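You operate a simulated robot arm through the tools that you are given. There is no shell and no other tool. Be economical: measure what you need, move in short steps, check, and stop when the job is done.

The job below is to be done with a simulated robot arm. You get a single attempt, and the scene is never put back.

## Task
Run a warm basin: cold to the lower line, hot to the upper line, then lather it with the soap.
Fine: cold first, so that it ends at 30 to 42 degrees; keep off the hot spout and pipe; taps off, nothing spilt, the soap back in its dish.

Only the result counts: the job must be done as asked and must still hold three seconds after the hand-in. Knocking over, shifting, dropping, spilling or breaking anything else fails it.

## Robot
A 7-joint arm with a two-finger parallel gripper, fixed in place. Base frame: the origin is at the foot of the arm, x ahead of it, y to its left, z up; the work surface is at about z = 690. Readings come in mm, degrees, newtons and seconds.
With the tool pointing down near the work surface it reaches from about 260 to 720 mm from the base axis. Its first joint turns from -115.0 to 115.0 degrees. Payload 3.91 kg.
Tool frame: the origin (TCP) lies between the finger pads and is the grasp point; the fingertips stand 30 mm ahead of it; z points along the fingers, y is the line along which they close. The gripper opens to 110 mm. The fingers are 20 mm wide and 10 mm thick; the gripper's body (48 by 112 mm) begins 55 mm behind the TCP.
Orientation is that of the tool frame in the base frame, as a unit quaternion [w, x, y, z]. With the fingers straight down and closing along the base's y, the tool's x points along the base's -x, its y along +y and its z along -z.

## Interface
- The arm moves only by the tool arm_command. Its argument "steps" is one flat list of numbers, 7 for each row, row after row: the turn, a rotation vector about the base's x, y, z in units of 90 degrees (1.0 is 90 degrees), then the shift along the base's x, y, z in units of 200 mm (1.0 is 200 mm), then the gripper command, from -1 (shut) to 1 (fully open), values between in proportion. In form: [ax, ay, az, dx, dy, dz, grip, ax, ay, az, dx, dy, dz, grip, ...]. A call has 1 to 10 rows; each row is the pose to reach, as a shift and turn from the pose commanded when the call began. A call with a number of a shift or a turn outside -1 to 1 is refused whole. Rows are played at 5 a second. More than 50 mm and 8.6 degrees between two rows, or a gripper value outside its range, and nothing of the call is played. Where a pose cannot be reached the arm comes as near as it can. A force on the tool above 40 N (or 10 N above the force at the start of the call, whichever is more), or a blocked arm, ends the call early, and 0.2 s more pass. The fingers move at their own pace (about 108 mm/s each) and stop on an object; they squeeze with about 24 N. The grip force told is the motor's: it shows also when the fingers shut on nothing. Time passes only in rows, and 0.2 s behind the last, so rows that repeat a pose let the fingers close. It gives the time, the measured TCP pose, the force on the tool (base axes), the opening and the grip force at its end, in the units of the frame above (readings bear some noise), with the torque about the TCP (base axes, N m) and any sound that the robot's microphone picked up.
- Cameras (640 x 400 px; columns grow to the right, rows downward): "scene" is fixed at [405.4, -650.2, 1403.7]; the picture's right is [0.94, 0.33, 0.00], its down [0.14, -0.40, -0.90] and it looks along [-0.30, 0.85, -0.43] (base axes); focal length 349 px, centre (320, 200). "wrist" rides on the gripper at [72, 17, -103] in the tool frame; the picture's right is [-0.23, 0.97, 0.00], its down [-0.76, -0.18, -0.62] and it looks along [-0.61, -0.14, 0.78] (tool axes); focal length 222 px, centre (320, 200). There is no depth. A picture from a camera that has moved, and an enlarged one, comes with that camera's place and axes in the base frame and with its lens.
- grab_frame(camera): a new picture of that camera. No time passes.
- move_column(by): slides the trunk up (or, below 0, down) by that many mm; the arm rides with it, the base frame stays. It gives what a move gives, with no picture.
- enlarge(camera, box): a new picture of the part [left, top, right, bottom] of that camera's present view, enlarged. No time passes.
- sign_off(): hands the job in; it is judged then, once.

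Go step by step. Nothing tells you positions but the pictures and the camera data: compare them with the known pose of the tool, close in by small moves and look again before you grip or let go. The budget is 120 turns and 84 pictures, counting those below and the enlarged ones. Unless the task says otherwise, let go and move clear before handing in, and close with one line.

The tools are called after ">>>" by a JSON object that holds its "method" and its "body". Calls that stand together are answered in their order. arm_command: Moves the arm, as the interface text tells. Its arguments: {"type":"object","properties":{"steps":{"type":"array"}},"required":["steps"]} The other tools are called the same way: move_column (by) slides the trunk up or down; grab_frame (camera) takes a picture; enlarge (camera, box) takes an enlarged picture of a part of a camera's view; sign_off () hands the job in.

At the start:

```text
t: 0.0
ee_pos: [70.5, 496.9, 1067.3]
tcp_rot: [0.0, 0.0, 1.0, 0.0]
force: [0.2, 0.2, -0.7]
torque: [0.01, 0.0, 0.02]
finger_gap: 110.0
gripper_force: 0.1
trunk travel left (down, up): [-750.0, 240.0]
```

scene: 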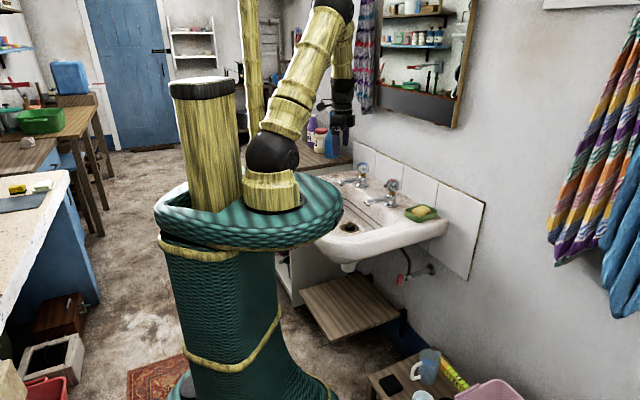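
wrist: 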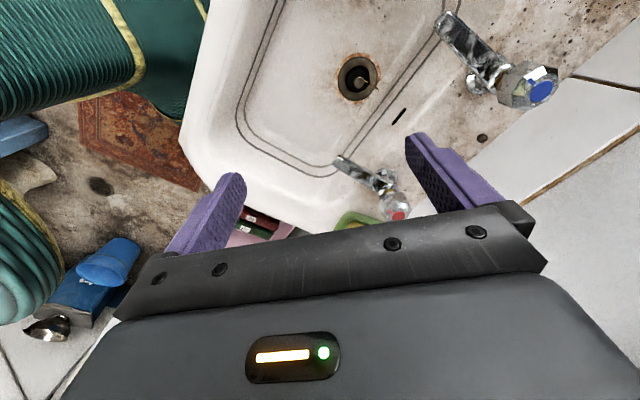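

The washbasin is under the gripper, with two taps (blue and red), a drain and a soap dish. I'll look closer first.

>>> {"method": "enlarge", "body": {"camera": "scene", "box": [270, 130, 490, 290]}}

>>> {"method": "enlarge", "body": {"camera": "wrist", "box": [180, 0, 600, 260]}}

```text
2.50 times, centred on (380, 210) of scene
camera zoom: at [405.4, -650.2, 1403.7], right [0.94, 0.33, 0.0], down [0.14, -0.4, -0.9], along [-0.3, 0.85, -0.43], focal length 872 px, centre (170, 175)
```

zoom: 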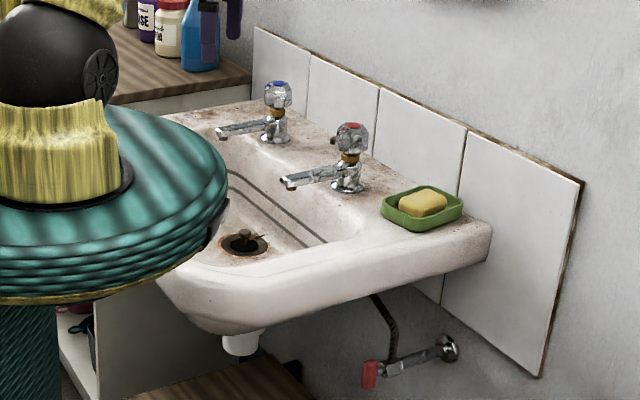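

```text
1.52 times, centred on (390, 130) of wrist
camera zoom: at [-2.5, 514.2, 1169.7], right [0.23, 0.97, 0.0], down [0.76, -0.18, 0.62], along [0.61, -0.14, -0.78], focal length 338 px, centre (213, 307)
```

zoom: 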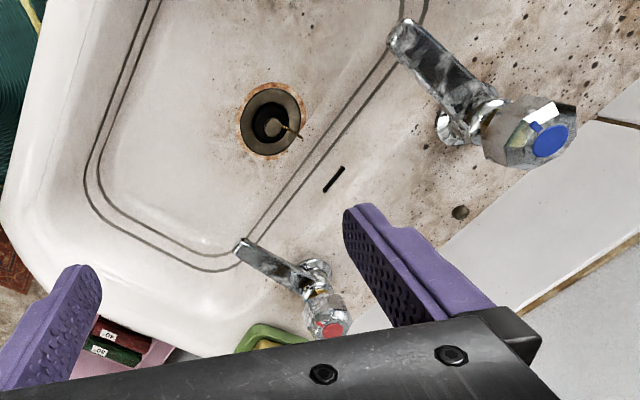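

I need a closer look at the drain, the taps and what's under the basin.

>>> {"method": "enlarge", "body": {"camera": "wrist", "box": [310, 40, 410, 110]}}

>>> {"method": "enlarge", "body": {"camera": "scene", "box": [330, 165, 450, 240]}}

>>> {"method": "enlarge", "body": {"camera": "scene", "box": [270, 230, 490, 400]}}

```text
5.71 times, centred on (360, 75) of wrist
camera zoom: at [-2.5, 514.2, 1169.7], right [0.23, 0.97, 0.0], down [0.76, -0.18, 0.62], along [0.61, -0.14, -0.78], focal length 1269 px, centre (91, 914)
```

zoom: 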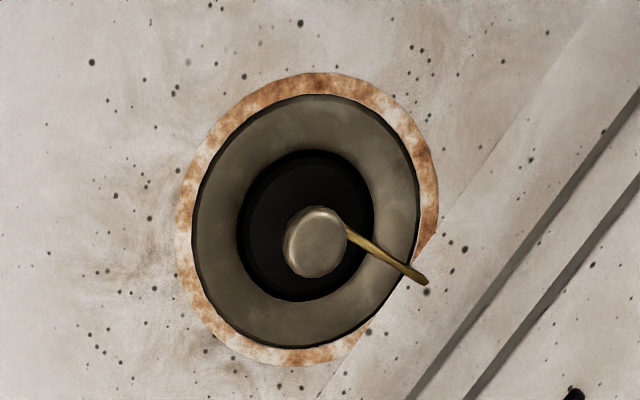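

```text
5.33 times, centred on (390, 202) of scene
camera zoom: at [405.4, -650.2, 1403.7], right [0.94, 0.33, 0.0], down [0.14, -0.4, -0.9], along [-0.3, 0.85, -0.43], focal length 1859 px, centre (-53, 187)
```

zoom: 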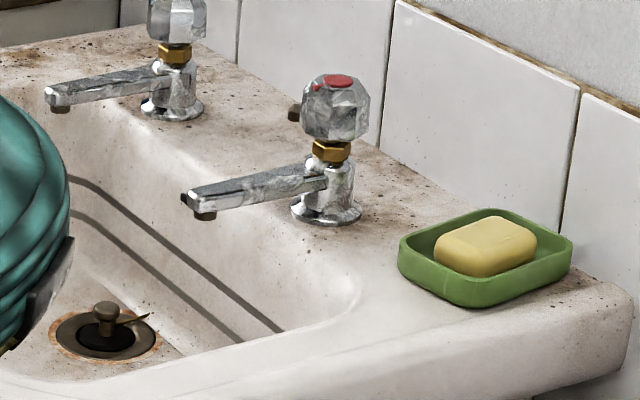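

```text
2.35 times, centred on (380, 315) of scene
camera zoom: at [405.4, -650.2, 1403.7], right [0.94, 0.33, 0.0], down [0.14, -0.4, -0.9], along [-0.3, 0.85, -0.43], focal length 820 px, centre (179, -71)
```

zoom: 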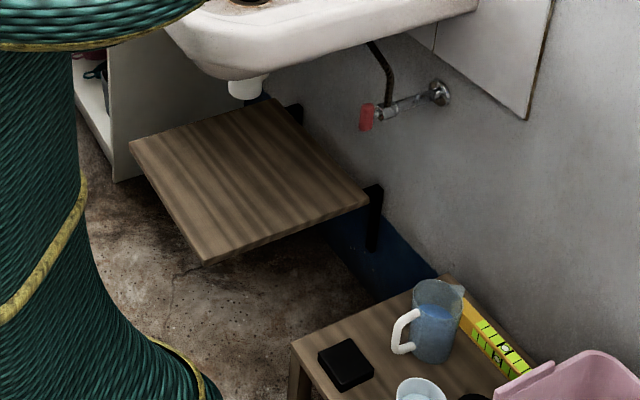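

The drain has a knobbed plug with a small gold pointer; the cold tap head is near (113,740,901), the hot near (260,581,907) and the soap near (380,484). I'll move in above the drain to inspect the plug.

>>> {"method": "arm_command", "body": {"steps": [0, 0, 0, 0.035, 0.09, -0.2, 1, 0, 0, 0, 0.07, 0.18, -0.4, 1, 0, 0, 0, 0.1, 0.27, -0.6, 1, 0, 0, 0, 0.1375, 0.355, -0.8, 1, 0, 0, 0, 0.1375, 0.355, -0.8, 1]}}

>>> {"method": "grab_frame", "body": {"camera": "wrist"}}

>>> {"method": "grab_frame", "body": {"camera": "scene"}}

```text
t: 1.2
ee_pos: [98.1, 568.6, 905.8]
tcp_rot: [0.0, -0.001, 1.0, 0.0]
force: [1.0, -1.2, 0.3]
torque: [0.01, 0.03, -0.01]
finger_gap: 110.1
gripper_force: 0.0
trunk travel left (down, up): [-750.0, 240.0]
```

```text
76 pictures are left
camera wrist: at [24.3, 585.0, 1009.0], right [0.23, 0.97, 0.0], down [0.76, -0.18, 0.62], along [0.61, -0.14, -0.78], focal length 222 px, centre (320, 200)
```

wrist: 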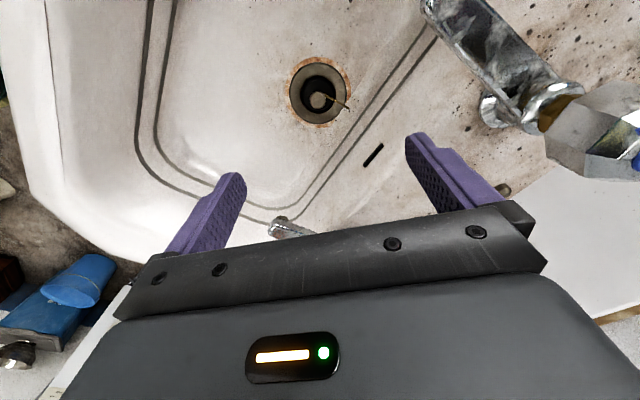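

```text
75 pictures are left
```

scene: 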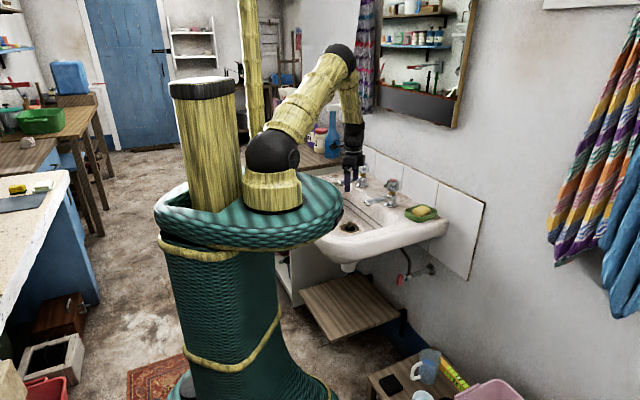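

>>> {"method": "enlarge", "body": {"camera": "wrist", "box": [270, 45, 370, 115]}}

>>> {"method": "enlarge", "body": {"camera": "scene", "box": [325, 205, 375, 240]}}

```text
5.71 times, centred on (320, 80) of wrist
camera zoom: at [24.3, 585.0, 1009.0], right [0.23, 0.97, 0.0], down [0.76, -0.18, 0.62], along [0.61, -0.14, -0.78], focal length 1269 px, centre (320, 886)
```

zoom: 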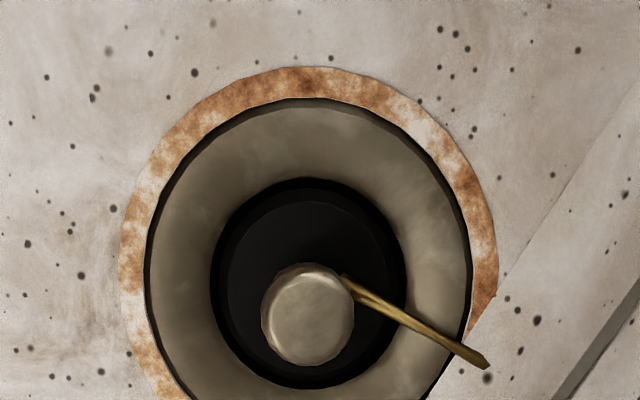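

```text
11.43 times, centred on (350, 222) of scene
camera zoom: at [405.4, -650.2, 1403.7], right [0.94, 0.33, 0.0], down [0.14, -0.4, -0.9], along [-0.3, 0.85, -0.43], focal length 3984 px, centre (-23, -57)
```

zoom: 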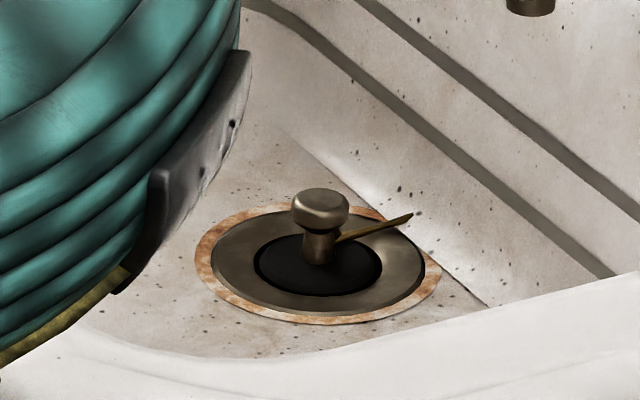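

The plug is seated in the drain (black rubber, knob on top), with a little stick lying beside the knob. Next I go above the cold tap with the closing axis parallel to the wall.

>>> {"method": "arm_command", "body": {"steps": [0, 0, 0.08, 0, 0.1, 0.12, 1, 0, 0, 0.16, 0.0125, 0.3, 0.25, 1, 0, 0, 0.24, 0.025, 0.48, 0.35, 1, 0, 0, 0.32, 0.05, 0.66, 0.42, 1, 0, 0, 0.4, 0.06, 0.8, 0.42, 1, 0, 0, 0.478, 0.075, 0.86, 0.42, 1, 0, 0, 0.478, 0.075, 0.86, 0.42, 1]}}

>>> {"method": "grab_frame", "body": {"camera": "wrist"}}

>>> {"method": "enlarge", "body": {"camera": "scene", "box": [320, 100, 460, 240]}}

```text
t: 2.8
ee_pos: [114.5, 702.9, 989.5]
tcp_rot: [0.0, -0.367, 0.93, 0.0]
force: [-0.3, -0.5, -1.1]
torque: [0.01, -0.01, 0.02]
finger_gap: 109.9
gripper_force: 0.0
out of reach, approached as far as the arm can: row 5, 6, 7
trunk travel left (down, up): [-750.0, 240.0]
```

```text
72 pictures are left
camera wrist: at [49.2, 664.7, 1092.2], right [-0.5, 0.87, 0.0], down [0.68, 0.39, 0.62], along [0.54, 0.31, -0.78], focal length 222 px, centre (320, 200)
```

wrist: 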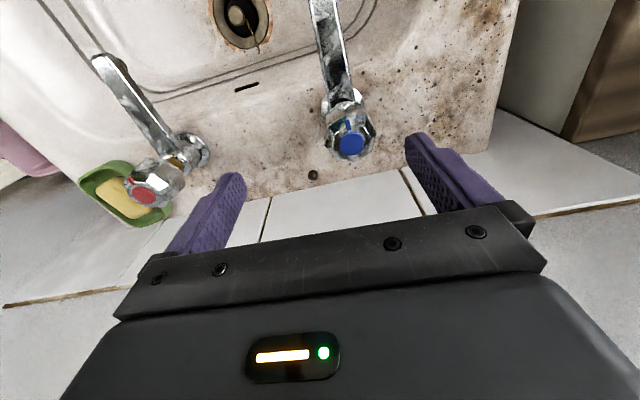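

```text
2.86 times, centred on (390, 170) of scene
camera zoom: at [405.4, -650.2, 1403.7], right [0.94, 0.33, 0.0], down [0.14, -0.4, -0.9], along [-0.3, 0.85, -0.43], focal length 996 px, centre (120, 286)
```

zoom: 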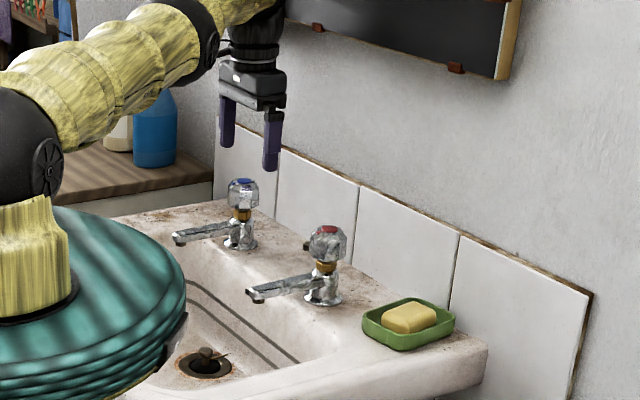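

The straight-down pose is just short of the cold tap, so I'll tilt the fingers about 12° outward to reach it.

>>> {"method": "arm_command", "body": {"steps": [0.066, -0.01, 0, 0, 0, -0.1, 1, 0.132, -0.02, 0, 0, 0, -0.2, 1, 0.132, -0.02, 0, 0, 0, -0.22, 1]}}

>>> {"method": "grab_frame", "body": {"camera": "wrist"}}

```text
t: 3.6
ee_pos: [113.5, 702.1, 944.9]
tcp_rot: [0.053, -0.364, 0.925, 0.09]
force: [-0.8, -0.8, -1.4]
torque: [-0.02, 0.01, -0.01]
finger_gap: 109.9
gripper_force: 0.1
trunk travel left (down, up): [-750.0, 240.0]
```

```text
70 pictures are left
camera wrist: at [45.3, 644.7, 1036.4], right [-0.5, 0.85, 0.16], down [0.66, 0.25, 0.71], along [0.56, 0.46, -0.68], focal length 222 px, centre (320, 200)
```

wrist: 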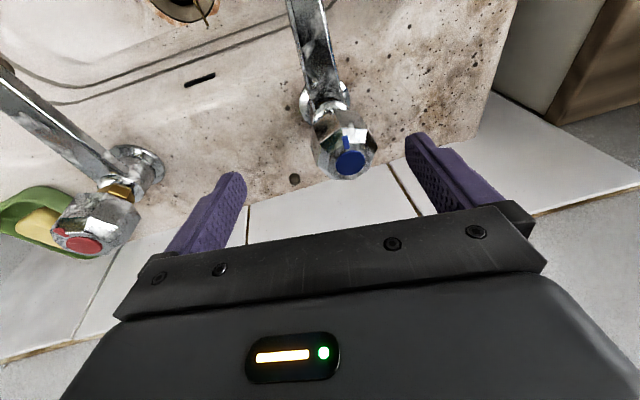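

>>> {"method": "arm_command", "body": {"steps": [0, 0, 0, -0.007, 0.175, 0, 1, 0, 0, 0, -0.007, 0.175, -0.14, 1, 0, 0, 0, -0.007, 0.175, -0.275, 1, 0, 0, 0, -0.007, 0.175, -0.275, 1]}}

>>> {"method": "grab_frame", "body": {"camera": "wrist"}}

>>> {"method": "enlarge", "body": {"camera": "scene", "box": [330, 130, 420, 220]}}

```text
t: 4.6
ee_pos: [112.0, 735.3, 891.7]
tcp_rot: [0.053, -0.364, 0.925, 0.09]
force: [0.1, 0.1, -0.1]
torque: [-0.03, -0.01, -0.02]
finger_gap: 110.1
gripper_force: 0.1
trunk travel left (down, up): [-750.0, 240.0]
```

```text
69 pictures are left
camera wrist: at [44.0, 678.7, 982.2], right [-0.5, 0.85, 0.16], down [0.66, 0.25, 0.71], along [0.56, 0.46, -0.68], focal length 222 px, centre (320, 200)
```

wrist: 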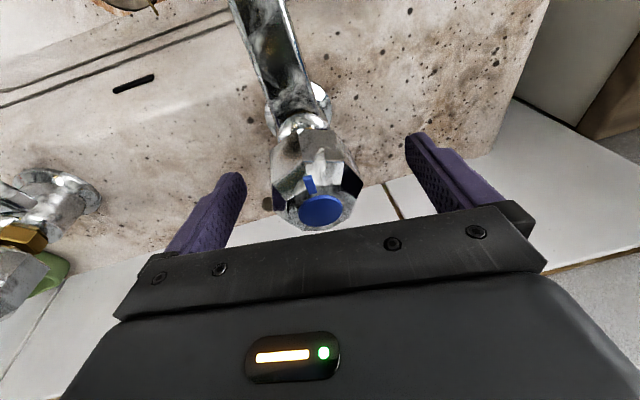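

```text
4.44 times, centred on (375, 175) of scene
camera zoom: at [405.4, -650.2, 1403.7], right [0.94, 0.33, 0.0], down [0.14, -0.4, -0.9], along [-0.3, 0.85, -0.43], focal length 1549 px, centre (76, 311)
```

zoom: 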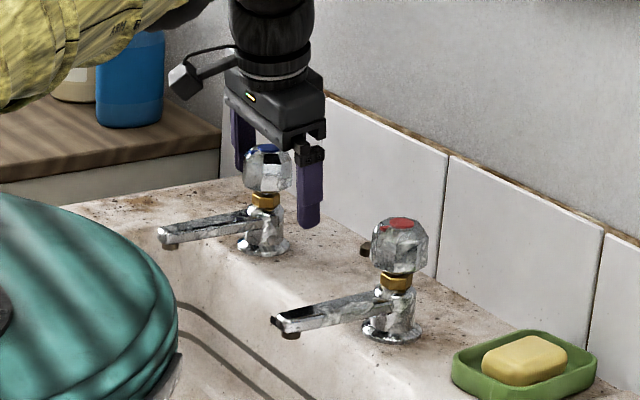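

The head sits between the fingers. I'll close on it.

>>> {"method": "arm_command", "body": {"steps": [0, 0, 0, 0, 0, 0, 0, 0, 0, 0, 0, 0, 0, -0.5, 0, 0, 0, 0, 0, 0, -1, 0, 0, 0, 0, 0, 0, -1]}}

>>> {"method": "grab_frame", "body": {"camera": "wrist"}}

```text
t: 5.6
ee_pos: [113.6, 735.4, 891.4]
tcp_rot: [0.053, -0.366, 0.925, 0.09]
force: [3.6, -2.5, 2.0]
torque: [-1.23, -1.24, 0.22]
finger_gap: 50.0
gripper_force: 44.8
trunk travel left (down, up): [-750.0, 240.0]
```

```text
67 pictures are left
camera wrist: at [44.7, 678.3, 982.2], right [-0.5, 0.85, 0.16], down [0.66, 0.25, 0.71], along [0.56, 0.46, -0.68], focal length 222 px, centre (320, 200)
```

wrist: 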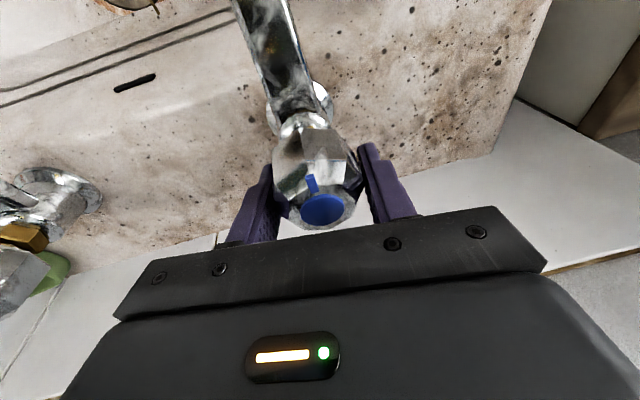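

>>> {"method": "arm_command", "body": {"steps": [0, 0, 0.07, 0, 0, 0, -1, 0, 0, 0.14, 0, 0, 0, -1, 0, 0, 0.21, 0, 0, 0, -1]}}

>>> {"method": "grab_frame", "body": {"camera": "wrist"}}

>>> {"method": "enlarge", "body": {"camera": "scene", "box": [320, 140, 420, 240]}}

```text
t: 6.4
ee_pos: [110.5, 739.0, 891.7]
tcp_rot: [0.037, -0.512, 0.852, 0.1]
force: [-7.1, 12.9, -0.1]
torque: [-0.6, -1.06, -0.11]
finger_gap: 49.4
gripper_force: 45.2
trunk travel left (down, up): [-750.0, 240.0]
```

```text
66 pictures are left
camera wrist: at [64.6, 661.7, 982.2], right [-0.75, 0.64, 0.17], down [0.54, 0.45, 0.71], along [0.38, 0.62, -0.68], focal length 222 px, centre (320, 200)
```

wrist: 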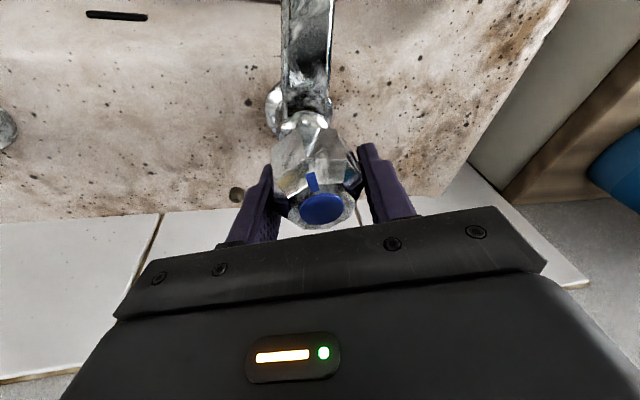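

```text
4.00 times, centred on (370, 190) of scene
camera zoom: at [405.4, -650.2, 1403.7], right [0.94, 0.33, 0.0], down [0.14, -0.4, -0.9], along [-0.3, 0.85, -0.43], focal length 1394 px, centre (120, 240)
```

zoom: 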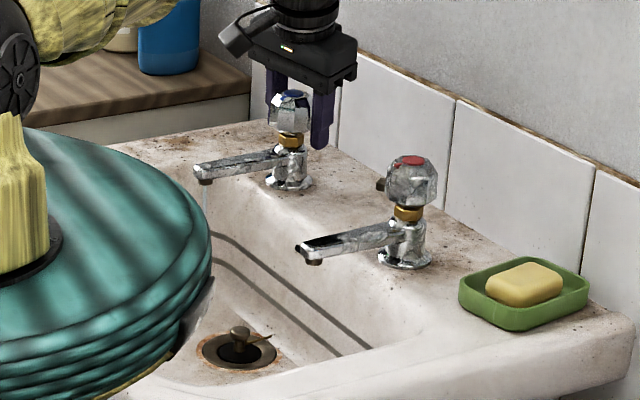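

The knob turned with the gripper, and a thin stream seems to be running. I'll hold and watch.

>>> {"method": "arm_command", "body": {"steps": [0, 0, 0, 0, 0, 0, -1, 0, 0, 0, 0, 0, 0, -1, 0, 0, 0, 0, 0, 0, -1, 0, 0, 0, 0, 0, 0, -1, 0, 0, 0, 0, 0, 0, -1, 0, 0, 0, 0, 0, 0, -1, 0, 0, 0, 0, 0, 0, -1, 0, 0, 0, 0, 0, 0, -1, 0, 0, 0, 0, 0, 0, -1, 0, 0, 0, 0, 0, 0, -1]}}

>>> {"method": "enlarge", "body": {"camera": "scene", "box": [320, 170, 400, 240]}}

```text
t: 8.6
ee_pos: [108.8, 738.3, 892.0]
tcp_rot: [0.037, -0.513, 0.852, 0.098]
force: [-16.1, 24.7, 10.4]
torque: [-1.04, -0.67, -0.27]
finger_gap: 49.3
gripper_force: 44.9
trunk travel left (down, up): [-750.0, 240.0]
```

```text
5.71 times, centred on (360, 205) of scene
camera zoom: at [405.4, -650.2, 1403.7], right [0.94, 0.33, 0.0], down [0.14, -0.4, -0.9], along [-0.3, 0.85, -0.43], focal length 1992 px, centre (91, 171)
```

zoom: 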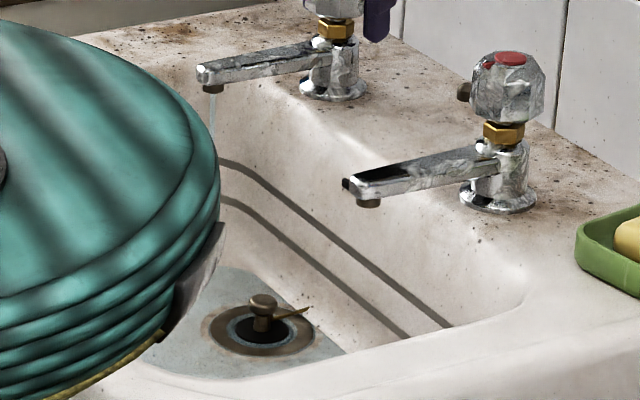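

Water is collecting over the plug. I'll release the knob to shed the growing side force and wait with the hand in place.

>>> {"method": "arm_command", "body": {"steps": [0, 0, 0, 0, 0, 0, 0, 0, 0, 0, 0, 0, 0, 0, 0, 0, 0, 0, 0, 0, 0, 0, 0, 0, 0, 0, 0, 0, 0, 0, 0, 0, 0, 0, 0, 0, 0, 0, 0, 0, 0, 0, 0, 0, 0, 0, 0, 0, 0, 0, 0, 0, 0, 0, 0, 0, 0, 0, 0, 0, 0, 0, 0, 0, 0, 0, 0, 0, 0, 0]}}

>>> {"method": "enlarge", "body": {"camera": "scene", "box": [320, 170, 400, 240]}}

```text
t: 10.8
ee_pos: [112.6, 735.7, 892.0]
tcp_rot: [0.038, -0.511, 0.853, 0.098]
force: [-1.8, 1.0, -0.5]
torque: [-0.05, -0.03, -0.1]
finger_gap: 56.0
gripper_force: 1.2
trunk travel left (down, up): [-750.0, 240.0]
```

```text
5.71 times, centred on (360, 205) of scene
camera zoom: at [405.4, -650.2, 1403.7], right [0.94, 0.33, 0.0], down [0.14, -0.4, -0.9], along [-0.3, 0.85, -0.43], focal length 1992 px, centre (91, 171)
```

zoom: 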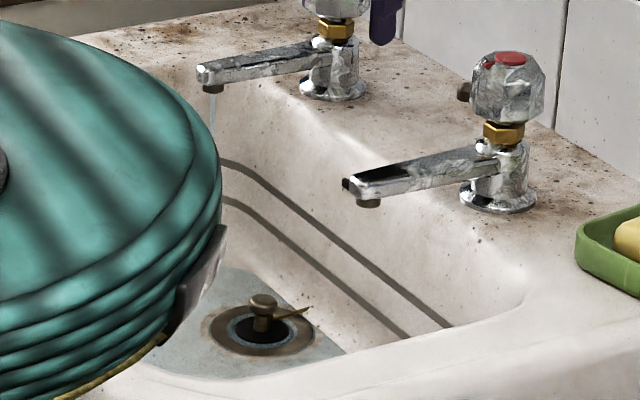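

>>> {"method": "arm_command", "body": {"steps": [0, 0, 0, 0, 0, 0, 0, 0, 0, 0, 0, 0, 0, 0, 0, 0, 0, 0, 0, 0, 0, 0, 0, 0, 0, 0, 0, 0, 0, 0, 0, 0, 0, 0, 0, 0, 0, 0, 0, 0, 0, 0, 0, 0, 0, 0, 0, 0, 0, 0, 0, 0, 0, 0, 0, 0, 0, 0, 0, 0, 0, 0, 0, 0, 0, 0, 0, 0, 0, 0]}}

>>> {"method": "arm_command", "body": {"steps": [0, 0, 0, 0, 0, 0, 0, 0, 0, 0, 0, 0, 0, 0, 0, 0, 0, 0, 0, 0, 0, 0, 0, 0, 0, 0, 0, 0, 0, 0, 0, 0, 0, 0, 0, 0, 0, 0, 0, 0, 0, 0, 0, 0, 0, 0, 0, 0, 0, 0, 0, 0, 0, 0, 0, 0, 0, 0, 0, 0, 0, 0, 0, 0, 0, 0, 0, 0, 0, 0]}}

>>> {"method": "enlarge", "body": {"camera": "scene", "box": [320, 170, 400, 240]}}

```text
t: 13.0
ee_pos: [112.9, 736.3, 891.0]
tcp_rot: [0.037, -0.512, 0.853, 0.098]
force: [-2.1, 1.6, -0.3]
torque: [-0.07, 0.0, -0.04]
finger_gap: 56.1
gripper_force: 0.8
trunk travel left (down, up): [-750.0, 240.0]
```

```text
t: 15.2
ee_pos: [112.1, 736.3, 892.4]
tcp_rot: [0.037, -0.512, 0.853, 0.098]
force: [-1.5, 1.4, 0.7]
torque: [-0.04, -0.03, 0.0]
finger_gap: 56.0
gripper_force: 0.7
trunk travel left (down, up): [-750.0, 240.0]
```

```text
5.71 times, centred on (360, 205) of scene
camera zoom: at [405.4, -650.2, 1403.7], right [0.94, 0.33, 0.0], down [0.14, -0.4, -0.9], along [-0.3, 0.85, -0.43], focal length 1992 px, centre (91, 171)
```

zoom: 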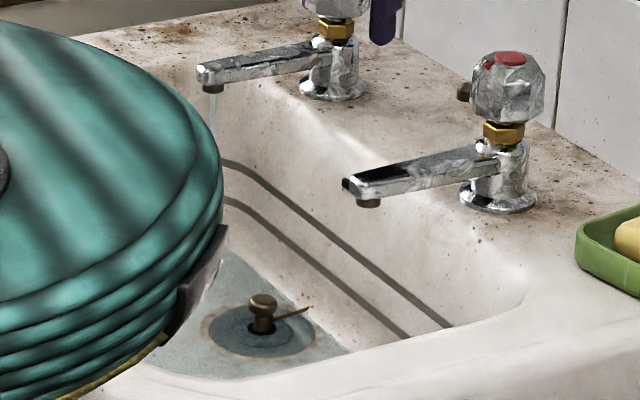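

The level is rising slowly. I'll grip again and open the cold tap further.

>>> {"method": "arm_command", "body": {"steps": [0, 0, 0, 0, 0, 0, -0.5, 0, 0, 0, 0, 0, 0, -1, 0, 0, 0.08, 0, 0, 0, -1, 0, 0, 0.16, 0, 0, 0, -1, 0, 0, 0.24, 0, 0, 0, -1, 0, 0, 0.3, 0, 0, 0, -1, 0, 0, 0.3, 0, 0, 0, 0, 0, 0, 0.3, 0, 0, 0, 0.1]}}

>>> {"method": "enlarge", "body": {"camera": "scene", "box": [320, 140, 420, 240]}}

>>> {"method": "grab_frame", "body": {"camera": "wrist"}}

```text
t: 16.3
ee_pos: [107.2, 739.3, 892.1]
tcp_rot: [0.024, -0.638, 0.762, 0.109]
force: [-8.9, 17.7, -5.3]
torque: [0.98, -1.02, -0.05]
finger_gap: 49.5
gripper_force: 45.2
out of reach, approached as far as the arm can: row 5
trunk travel left (down, up): [-750.0, 240.0]
stopped in row 5: the force on the tool passed its limit at 42 N (the readings are from after the stop); the commanded pose is now the measured one
```

```text
4.00 times, centred on (370, 190) of scene
camera zoom: at [405.4, -650.2, 1403.7], right [0.94, 0.33, 0.0], down [0.14, -0.4, -0.9], along [-0.3, 0.85, -0.43], focal length 1394 px, centre (120, 240)
```

zoom: 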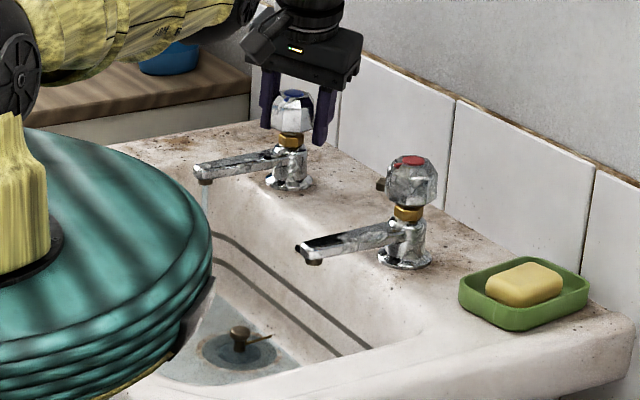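

```text
60 pictures are left
camera wrist: at [86.8, 651.4, 981.9], right [-0.91, 0.38, 0.17], down [0.38, 0.59, 0.72], along [0.17, 0.72, -0.68], focal length 222 px, centre (320, 200)
```

wrist: 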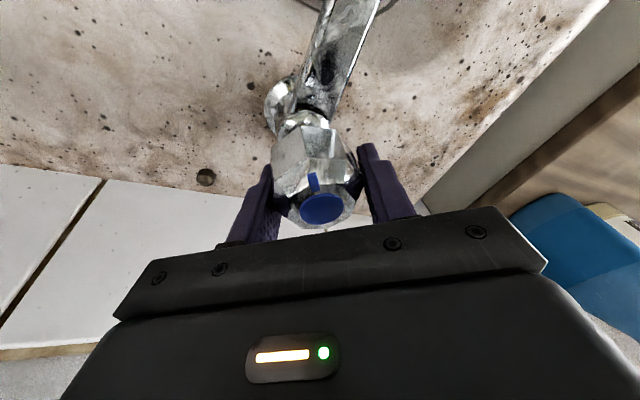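

Turned to about 38° in total. I'll release, and wait while it fills.

>>> {"method": "arm_command", "body": {"steps": [0, 0, 0, 0, 0, 0, 0.1, 0, 0, 0, 0, 0, 0, 0.1, 0, 0, 0, 0, 0, 0, 0.1, 0, 0, 0, 0, 0, 0, 0.1, 0, 0, 0, 0, 0, 0, 0.1, 0, 0, 0, 0, 0, 0, 0.1, 0, 0, 0, 0, 0, 0, 0.1, 0, 0, 0, 0, 0, 0, 0.1, 0, 0, 0, 0, 0, 0, 0.1, 0, 0, 0, 0, 0, 0, 0.1]}}

>>> {"method": "arm_command", "body": {"steps": [0, 0, 0, 0, 0, 0, 0.1, 0, 0, 0, 0, 0, 0, 0.1, 0, 0, 0, 0, 0, 0, 0.1, 0, 0, 0, 0, 0, 0, 0.1, 0, 0, 0, 0, 0, 0, 0.1, 0, 0, 0, 0, 0, 0, 0.1, 0, 0, 0, 0, 0, 0, 0.1, 0, 0, 0, 0, 0, 0, 0.1, 0, 0, 0, 0, 0, 0, 0.1, 0, 0, 0, 0, 0, 0, 0.1]}}

>>> {"method": "enlarge", "body": {"camera": "scene", "box": [320, 170, 400, 240]}}

```text
t: 18.5
ee_pos: [107.7, 736.6, 894.1]
tcp_rot: [0.022, -0.638, 0.763, 0.106]
force: [-0.8, 0.2, 0.0]
torque: [-0.01, 0.02, 0.01]
finger_gap: 60.7
gripper_force: 0.0
trunk travel left (down, up): [-750.0, 240.0]
```

```text
t: 20.7
ee_pos: [108.3, 736.5, 892.4]
tcp_rot: [0.023, -0.636, 0.764, 0.106]
force: [0.2, 0.7, -0.1]
torque: [-0.01, 0.01, -0.01]
finger_gap: 60.5
gripper_force: 0.1
trunk travel left (down, up): [-750.0, 240.0]
```

```text
5.71 times, centred on (360, 205) of scene
camera zoom: at [405.4, -650.2, 1403.7], right [0.94, 0.33, 0.0], down [0.14, -0.4, -0.9], along [-0.3, 0.85, -0.43], focal length 1992 px, centre (91, 171)
```

zoom: 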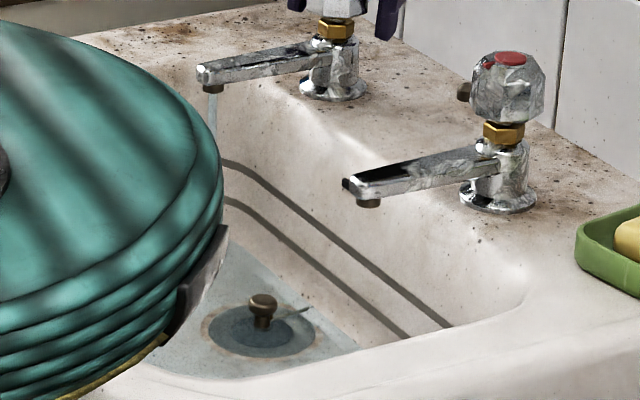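

>>> {"method": "arm_command", "body": {"steps": [0, 0, 0, 0, 0, 0, 0.1, 0, 0, 0, 0, 0, 0, 0.1, 0, 0, 0, 0, 0, 0, 0.1, 0, 0, 0, 0, 0, 0, 0.1, 0, 0, 0, 0, 0, 0, 0.1, 0, 0, 0, 0, 0, 0, 0.1, 0, 0, 0, 0, 0, 0, 0.1, 0, 0, 0, 0, 0, 0, 0.1, 0, 0, 0, 0, 0, 0, 0.1, 0, 0, 0, 0, 0, 0, 0.1]}}

>>> {"method": "arm_command", "body": {"steps": [0, 0, 0, 0, 0, 0, 0.1, 0, 0, 0, 0, 0, 0, 0.1, 0, 0, 0, 0, 0, 0, 0.1, 0, 0, 0, 0, 0, 0, 0.1, 0, 0, 0, 0, 0, 0, 0.1, 0, 0, 0, 0, 0, 0, 0.1, 0, 0, 0, 0, 0, 0, 0.1, 0, 0, 0, 0, 0, 0, 0.1, 0, 0, 0, 0, 0, 0, 0.1, 0, 0, 0, 0, 0, 0, 0.1]}}

>>> {"method": "arm_command", "body": {"steps": [0, 0, 0, 0, 0, 0, 0.1, 0, 0, 0, 0, 0, 0, 0.1, 0, 0, 0, 0, 0, 0, 0.1, 0, 0, 0, 0, 0, 0, 0.1, 0, 0, 0, 0, 0, 0, 0.1, 0, 0, 0, 0, 0, 0, 0.1, 0, 0, 0, 0, 0, 0, 0.1, 0, 0, 0, 0, 0, 0, 0.1, 0, 0, 0, 0, 0, 0, 0.1, 0, 0, 0, 0, 0, 0, 0.1]}}

>>> {"method": "enlarge", "body": {"camera": "scene", "box": [320, 170, 400, 240]}}

```text
t: 22.9
ee_pos: [109.6, 736.3, 893.0]
tcp_rot: [0.023, -0.636, 0.764, 0.107]
force: [-1.3, 0.0, 0.0]
torque: [0.01, 0.02, 0.0]
finger_gap: 60.8
gripper_force: 0.0
trunk travel left (down, up): [-750.0, 240.0]
```

```text
t: 25.1
ee_pos: [107.3, 736.2, 892.6]
tcp_rot: [0.023, -0.636, 0.764, 0.107]
force: [-0.3, -0.2, -0.1]
torque: [0.01, 0.02, -0.02]
finger_gap: 60.6
gripper_force: 0.1
trunk travel left (down, up): [-750.0, 240.0]
```

```text
t: 27.3
ee_pos: [108.8, 736.3, 892.8]
tcp_rot: [0.022, -0.637, 0.763, 0.106]
force: [-0.5, 0.7, 0.2]
torque: [0.01, -0.03, -0.03]
finger_gap: 60.7
gripper_force: 0.0
trunk travel left (down, up): [-750.0, 240.0]
```

```text
5.71 times, centred on (360, 205) of scene
camera zoom: at [405.4, -650.2, 1403.7], right [0.94, 0.33, 0.0], down [0.14, -0.4, -0.9], along [-0.3, 0.85, -0.43], focal length 1992 px, centre (91, 171)
```

zoom: 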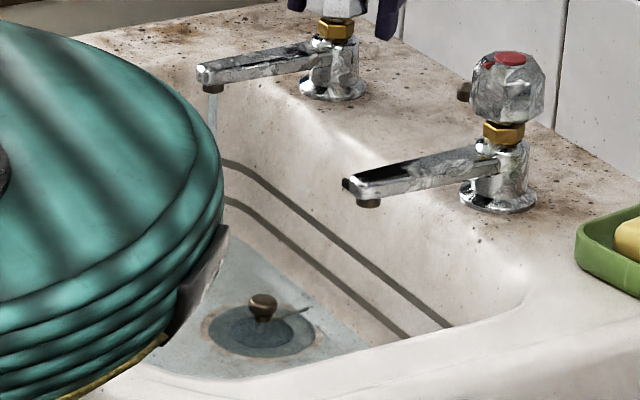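

>>> {"method": "arm_command", "body": {"steps": [0, 0, 0, 0, 0, 0, 0.1, 0, 0, 0, 0, 0, 0, 0.1, 0, 0, 0, 0, 0, 0, 0.1, 0, 0, 0, 0, 0, 0, 0.1, 0, 0, 0, 0, 0, 0, 0.1, 0, 0, 0, 0, 0, 0, 0.1, 0, 0, 0, 0, 0, 0, 0.1, 0, 0, 0, 0, 0, 0, 0.1, 0, 0, 0, 0, 0, 0, 0.1, 0, 0, 0, 0, 0, 0, 0.1]}}

>>> {"method": "arm_command", "body": {"steps": [0, 0, 0, 0, 0, 0, 0.1, 0, 0, 0, 0, 0, 0, 0.1, 0, 0, 0, 0, 0, 0, 0.1, 0, 0, 0, 0, 0, 0, 0.1, 0, 0, 0, 0, 0, 0, 0.1, 0, 0, 0, 0, 0, 0, 0.1, 0, 0, 0, 0, 0, 0, 0.1, 0, 0, 0, 0, 0, 0, 0.1, 0, 0, 0, 0, 0, 0, 0.1, 0, 0, 0, 0, 0, 0, 0.1]}}

>>> {"method": "arm_command", "body": {"steps": [0, 0, 0, 0, 0, 0, 0.1, 0, 0, 0, 0, 0, 0, 0.1, 0, 0, 0, 0, 0, 0, 0.1, 0, 0, 0, 0, 0, 0, 0.1, 0, 0, 0, 0, 0, 0, 0.1, 0, 0, 0, 0, 0, 0, 0.1, 0, 0, 0, 0, 0, 0, 0.1, 0, 0, 0, 0, 0, 0, 0.1, 0, 0, 0, 0, 0, 0, 0.1, 0, 0, 0, 0, 0, 0, 0.1]}}

>>> {"method": "arm_command", "body": {"steps": [0, 0, 0, 0, 0, 0, 0.1, 0, 0, 0, 0, 0, 0, 0.1, 0, 0, 0, 0, 0, 0, 0.1, 0, 0, 0, 0, 0, 0, 0.1, 0, 0, 0, 0, 0, 0, 0.1, 0, 0, 0, 0, 0, 0, 0.1, 0, 0, 0, 0, 0, 0, 0.1, 0, 0, 0, 0, 0, 0, 0.1, 0, 0, 0, 0, 0, 0, 0.1, 0, 0, 0, 0, 0, 0, 0.1]}}

>>> {"method": "enlarge", "body": {"camera": "scene", "box": [320, 170, 400, 240]}}

```text
t: 29.5
ee_pos: [109.0, 737.8, 893.3]
tcp_rot: [0.023, -0.637, 0.764, 0.106]
force: [0.5, 0.7, 0.4]
torque: [0.02, -0.04, 0.01]
finger_gap: 60.5
gripper_force: 0.0
trunk travel left (down, up): [-750.0, 240.0]
```

```text
t: 31.7
ee_pos: [109.7, 736.5, 892.8]
tcp_rot: [0.023, -0.637, 0.763, 0.107]
force: [0.3, 0.6, 0.8]
torque: [-0.01, -0.03, 0.01]
finger_gap: 60.7
gripper_force: 0.0
trunk travel left (down, up): [-750.0, 240.0]
```

```text
t: 33.9
ee_pos: [109.4, 737.5, 894.1]
tcp_rot: [0.022, -0.637, 0.763, 0.107]
force: [-0.7, -0.3, -0.4]
torque: [0.01, 0.01, -0.03]
finger_gap: 60.8
gripper_force: 0.1
trunk travel left (down, up): [-750.0, 240.0]
```

```text
t: 36.1
ee_pos: [108.2, 735.9, 893.6]
tcp_rot: [0.023, -0.637, 0.763, 0.107]
force: [1.2, -0.6, 0.3]
torque: [0.02, -0.04, 0.05]
finger_gap: 60.6
gripper_force: 0.1
trunk travel left (down, up): [-750.0, 240.0]
```

```text
5.71 times, centred on (360, 205) of scene
camera zoom: at [405.4, -650.2, 1403.7], right [0.94, 0.33, 0.0], down [0.14, -0.4, -0.9], along [-0.3, 0.85, -0.43], focal length 1992 px, centre (91, 171)
```

zoom: 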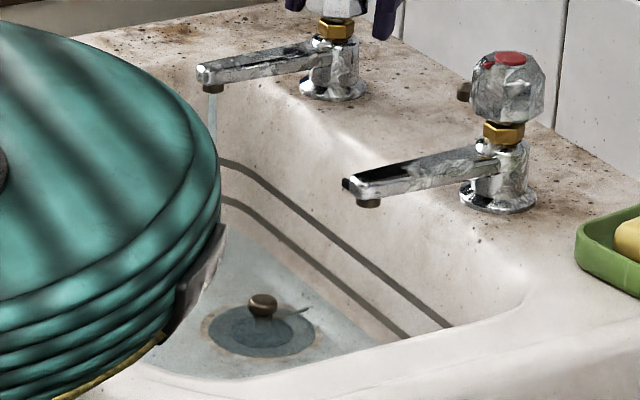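

>>> {"method": "arm_command", "body": {"steps": [0, 0, 0, 0, 0, 0, 0.1, 0, 0, 0, 0, 0, 0, 0.1, 0, 0, 0, 0, 0, 0, 0.1, 0, 0, 0, 0, 0, 0, 0.1, 0, 0, 0, 0, 0, 0, 0.1, 0, 0, 0, 0, 0, 0, 0.1, 0, 0, 0, 0, 0, 0, 0.1, 0, 0, 0, 0, 0, 0, 0.1, 0, 0, 0, 0, 0, 0, 0.1, 0, 0, 0, 0, 0, 0, 0.1]}}

>>> {"method": "arm_command", "body": {"steps": [0, 0, 0, 0, 0, 0, 0.1, 0, 0, 0, 0, 0, 0, 0.1, 0, 0, 0, 0, 0, 0, 0.1, 0, 0, 0, 0, 0, 0, 0.1, 0, 0, 0, 0, 0, 0, 0.1, 0, 0, 0, 0, 0, 0, 0.1, 0, 0, 0, 0, 0, 0, 0.1, 0, 0, 0, 0, 0, 0, 0.1, 0, 0, 0, 0, 0, 0, 0.1, 0, 0, 0, 0, 0, 0, 0.1]}}

>>> {"method": "arm_command", "body": {"steps": [0, 0, 0, 0, 0, 0, 0.1, 0, 0, 0, 0, 0, 0, 0.1, 0, 0, 0, 0, 0, 0, 0.1, 0, 0, 0, 0, 0, 0, 0.1, 0, 0, 0, 0, 0, 0, 0.1, 0, 0, 0, 0, 0, 0, 0.1, 0, 0, 0, 0, 0, 0, 0.1, 0, 0, 0, 0, 0, 0, 0.1, 0, 0, 0, 0, 0, 0, 0.1, 0, 0, 0, 0, 0, 0, 0.1]}}

>>> {"method": "arm_command", "body": {"steps": [0, 0, 0, 0, 0, 0, 0.1, 0, 0, 0, 0, 0, 0, 0.1, 0, 0, 0, 0, 0, 0, 0.1, 0, 0, 0, 0, 0, 0, 0.1, 0, 0, 0, 0, 0, 0, 0.1, 0, 0, 0, 0, 0, 0, 0.1, 0, 0, 0, 0, 0, 0, 0.1, 0, 0, 0, 0, 0, 0, 0.1, 0, 0, 0, 0, 0, 0, 0.1, 0, 0, 0, 0, 0, 0, 0.1]}}

>>> {"method": "arm_command", "body": {"steps": [0, 0, 0, 0, 0, 0, 0.1, 0, 0, 0, 0, 0, 0, 0.1, 0, 0, 0, 0, 0, 0, 0.1, 0, 0, 0, 0, 0, 0, 0.1, 0, 0, 0, 0, 0, 0, 0.1, 0, 0, 0, 0, 0, 0, 0.1, 0, 0, 0, 0, 0, 0, 0.1, 0, 0, 0, 0, 0, 0, 0.1, 0, 0, 0, 0, 0, 0, 0.1, 0, 0, 0, 0, 0, 0, 0.1]}}

>>> {"method": "arm_command", "body": {"steps": [0, 0, 0, 0, 0, 0, 0.1, 0, 0, 0, 0, 0, 0, 0.1, 0, 0, 0, 0, 0, 0, 0.1, 0, 0, 0, 0, 0, 0, 0.1, 0, 0, 0, 0, 0, 0, 0.1, 0, 0, 0, 0, 0, 0, 0.1, 0, 0, 0, 0, 0, 0, 0.1, 0, 0, 0, 0, 0, 0, 0.1, 0, 0, 0, 0, 0, 0, 0.1, 0, 0, 0, 0, 0, 0, 0.1]}}

>>> {"method": "arm_command", "body": {"steps": [0, 0, 0, 0, 0, 0, 0.1, 0, 0, 0, 0, 0, 0, 0.1, 0, 0, 0, 0, 0, 0, 0.1, 0, 0, 0, 0, 0, 0, 0.1, 0, 0, 0, 0, 0, 0, 0.1, 0, 0, 0, 0, 0, 0, 0.1, 0, 0, 0, 0, 0, 0, 0.1, 0, 0, 0, 0, 0, 0, 0.1, 0, 0, 0, 0, 0, 0, 0.1, 0, 0, 0, 0, 0, 0, 0.1]}}

>>> {"method": "enlarge", "body": {"camera": "scene", "box": [320, 170, 400, 240]}}

```text
t: 38.3
ee_pos: [109.1, 735.6, 893.2]
tcp_rot: [0.022, -0.637, 0.763, 0.107]
force: [-0.2, -0.4, -0.1]
torque: [-0.01, 0.02, 0.03]
finger_gap: 60.5
gripper_force: 0.0
trunk travel left (down, up): [-750.0, 240.0]
```

```text
t: 40.5
ee_pos: [108.7, 736.4, 893.4]
tcp_rot: [0.023, -0.637, 0.763, 0.106]
force: [-0.7, -0.1, -0.1]
torque: [-0.01, 0.01, 0.02]
finger_gap: 60.6
gripper_force: 0.0
trunk travel left (down, up): [-750.0, 240.0]
```

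```text
t: 42.7
ee_pos: [109.4, 736.3, 893.8]
tcp_rot: [0.023, -0.638, 0.763, 0.106]
force: [0.3, -0.3, -0.3]
torque: [-0.01, 0.0, 0.05]
finger_gap: 60.3
gripper_force: 0.1
trunk travel left (down, up): [-750.0, 240.0]
```

```text
t: 44.9
ee_pos: [110.2, 736.0, 893.2]
tcp_rot: [0.022, -0.638, 0.762, 0.107]
force: [0.5, 0.2, 0.9]
torque: [0.02, 0.01, -0.02]
finger_gap: 60.7
gripper_force: 0.0
trunk travel left (down, up): [-750.0, 240.0]
```

```text
t: 47.1
ee_pos: [109.5, 737.2, 893.2]
tcp_rot: [0.022, -0.637, 0.763, 0.107]
force: [-0.3, 0.5, 0.2]
torque: [0.01, -0.03, 0.05]
finger_gap: 60.3
gripper_force: 0.0
trunk travel left (down, up): [-750.0, 240.0]
```

```text
t: 49.3
ee_pos: [108.7, 736.9, 893.6]
tcp_rot: [0.022, -0.637, 0.764, 0.106]
force: [-0.4, -0.2, 0.3]
torque: [0.01, -0.02, 0.0]
finger_gap: 60.4
gripper_force: 0.0
trunk travel left (down, up): [-750.0, 240.0]
```

```text
t: 51.5
ee_pos: [108.8, 737.4, 893.6]
tcp_rot: [0.023, -0.636, 0.764, 0.107]
force: [-0.4, -0.6, -0.1]
torque: [-0.04, 0.0, 0.03]
finger_gap: 60.4
gripper_force: 0.1
trunk travel left (down, up): [-750.0, 240.0]
```

```text
5.71 times, centred on (360, 205) of scene
camera zoom: at [405.4, -650.2, 1403.7], right [0.94, 0.33, 0.0], down [0.14, -0.4, -0.9], along [-0.3, 0.85, -0.43], focal length 1992 px, centre (91, 171)
```

zoom: 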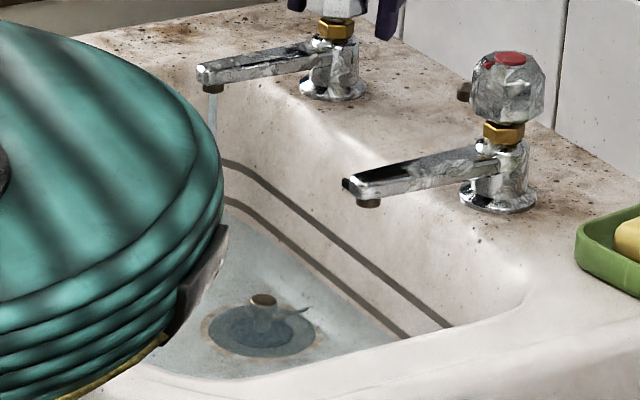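

>>> {"method": "arm_command", "body": {"steps": [0, 0, 0, 0, 0, 0, 0.1, 0, 0, 0, 0, 0, 0, 0.1, 0, 0, 0, 0, 0, 0, 0.1, 0, 0, 0, 0, 0, 0, 0.1, 0, 0, 0, 0, 0, 0, 0.1, 0, 0, 0, 0, 0, 0, 0.1, 0, 0, 0, 0, 0, 0, 0.1, 0, 0, 0, 0, 0, 0, 0.1, 0, 0, 0, 0, 0, 0, 0.1, 0, 0, 0, 0, 0, 0, 0.1]}}

>>> {"method": "arm_command", "body": {"steps": [0, 0, 0, 0, 0, 0, 0.1, 0, 0, 0, 0, 0, 0, 0.1, 0, 0, 0, 0, 0, 0, 0.1, 0, 0, 0, 0, 0, 0, 0.1, 0, 0, 0, 0, 0, 0, 0.1, 0, 0, 0, 0, 0, 0, 0.1, 0, 0, 0, 0, 0, 0, 0.1, 0, 0, 0, 0, 0, 0, 0.1, 0, 0, 0, 0, 0, 0, 0.1, 0, 0, 0, 0, 0, 0, 0.1]}}

>>> {"method": "enlarge", "body": {"camera": "scene", "box": [345, 192, 395, 236]}}

```text
t: 53.7
ee_pos: [110.0, 736.1, 892.2]
tcp_rot: [0.022, -0.637, 0.763, 0.107]
force: [0.8, 0.1, -0.7]
torque: [0.03, 0.03, 0.01]
finger_gap: 60.4
gripper_force: 0.1
trunk travel left (down, up): [-750.0, 240.0]
```

```text
t: 55.9
ee_pos: [109.4, 735.5, 893.8]
tcp_rot: [0.023, -0.637, 0.763, 0.106]
force: [0.5, -0.2, 0.1]
torque: [0.0, -0.01, 0.0]
finger_gap: 60.7
gripper_force: 0.3
trunk travel left (down, up): [-750.0, 240.0]
```

```text
9.09 times, centred on (370, 214) of scene
camera zoom: at [405.4, -650.2, 1403.7], right [0.94, 0.33, 0.0], down [0.14, -0.4, -0.9], along [-0.3, 0.85, -0.43], focal length 3169 px, centre (-134, 73)
```

zoom: 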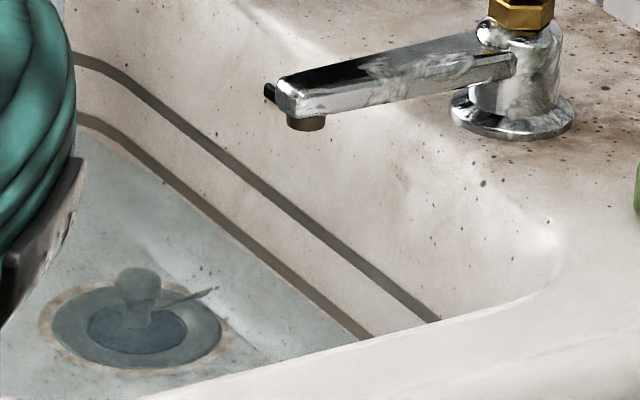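

The water is just under the lower line. I'll wait a moment, then grip and turn the cold tap shut.

>>> {"method": "arm_command", "body": {"steps": [0, 0, 0, 0.01, 0, 0, 0.1, 0, 0, 0, 0.015, 0, 0, 0, 0, 0, 0, 0.015, 0, 0, -0.5, 0, 0, 0, 0.015, 0, 0, -1, 0, 0, -0.09, 0.015, 0, 0, -1, 0, 0, -0.18, 0.015, 0, 0, -1, 0, 0, -0.27, 0.015, 0, 0, -1, 0, 0, -0.35, 0.015, 0, 0, -1, 0, 0, -0.42, 0.015, 0, 0, -1, 0, 0, -0.45, 0.015, 0, 0, -1]}}

>>> {"method": "enlarge", "body": {"camera": "scene", "box": [320, 140, 420, 240]}}

>>> {"method": "grab_frame", "body": {"camera": "wrist"}}

```text
t: 58.1
ee_pos: [117.4, 738.2, 893.6]
tcp_rot: [0.061, -0.331, 0.937, 0.095]
force: [8.0, 18.9, 9.6]
torque: [-0.35, -1.2, 0.11]
finger_gap: 47.2
gripper_force: 45.4
trunk travel left (down, up): [-750.0, 240.0]
```

```text
4.00 times, centred on (370, 190) of scene
camera zoom: at [405.4, -650.2, 1403.7], right [0.94, 0.33, 0.0], down [0.14, -0.4, -0.9], along [-0.3, 0.85, -0.43], focal length 1394 px, centre (120, 240)
```

zoom: 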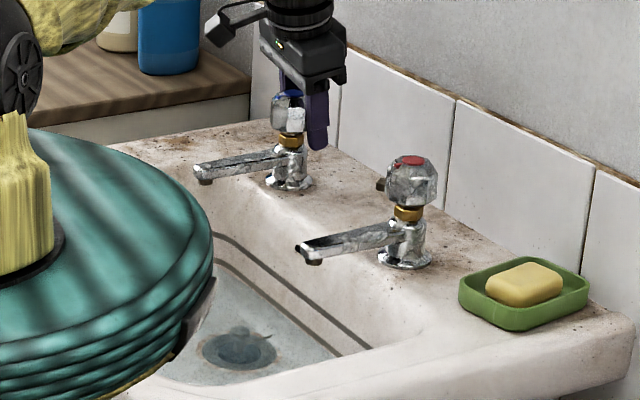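

```text
53 pictures are left
camera wrist: at [44.0, 684.0, 983.4], right [-0.44, 0.88, 0.17], down [0.67, 0.19, 0.72], along [0.6, 0.43, -0.67], focal length 222 px, centre (320, 200)
```

wrist: 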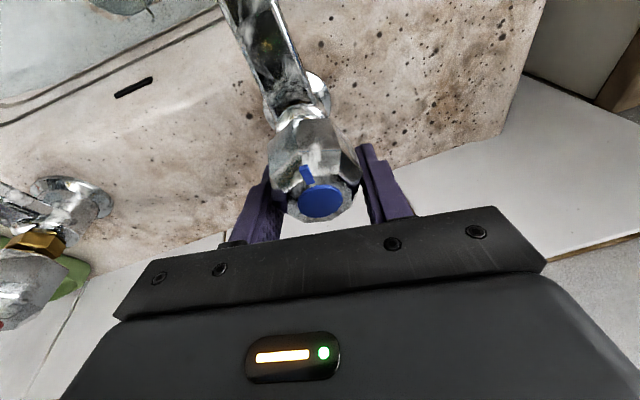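

The stream has stopped and the knob slipped against its stop, so cold is shut. I'll release, lift off and check the level.

>>> {"method": "arm_command", "body": {"steps": [0, 0, 0, 0, 0, 0, 0, 0, 0, 0, 0, 0, 0, 1, 0, 0, 0, -0.02, -0.02, 0, 1, 0, 0, 0, -0.02, -0.02, 0.2, 1, 0, 0, 0, -0.02, -0.02, 0.4, 1]}}

>>> {"method": "enlarge", "body": {"camera": "scene", "box": [345, 192, 395, 236]}}

>>> {"method": "grab_frame", "body": {"camera": "wrist"}}

```text
t: 59.3
ee_pos: [107.4, 731.9, 972.1]
tcp_rot: [0.058, -0.334, 0.936, 0.092]
force: [0.1, -0.1, -0.9]
torque: [0.03, -0.03, -0.01]
finger_gap: 110.2
gripper_force: 0.2
trunk travel left (down, up): [-750.0, 240.0]
```

```text
9.09 times, centred on (370, 214) of scene
camera zoom: at [405.4, -650.2, 1403.7], right [0.94, 0.33, 0.0], down [0.14, -0.4, -0.9], along [-0.3, 0.85, -0.43], focal length 3169 px, centre (-134, 73)
```

zoom: 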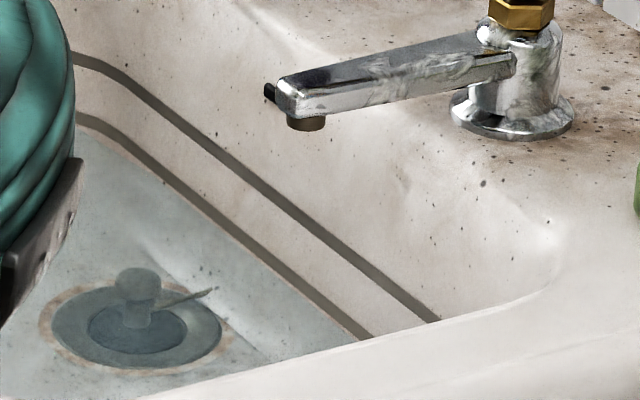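

```text
51 pictures are left
camera wrist: at [35.9, 678.0, 1062.7], right [-0.44, 0.88, 0.17], down [0.67, 0.2, 0.71], along [0.59, 0.43, -0.68], focal length 222 px, centre (320, 200)
```

wrist: 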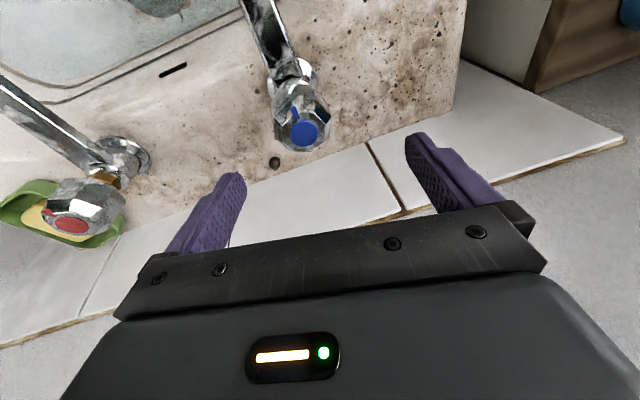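

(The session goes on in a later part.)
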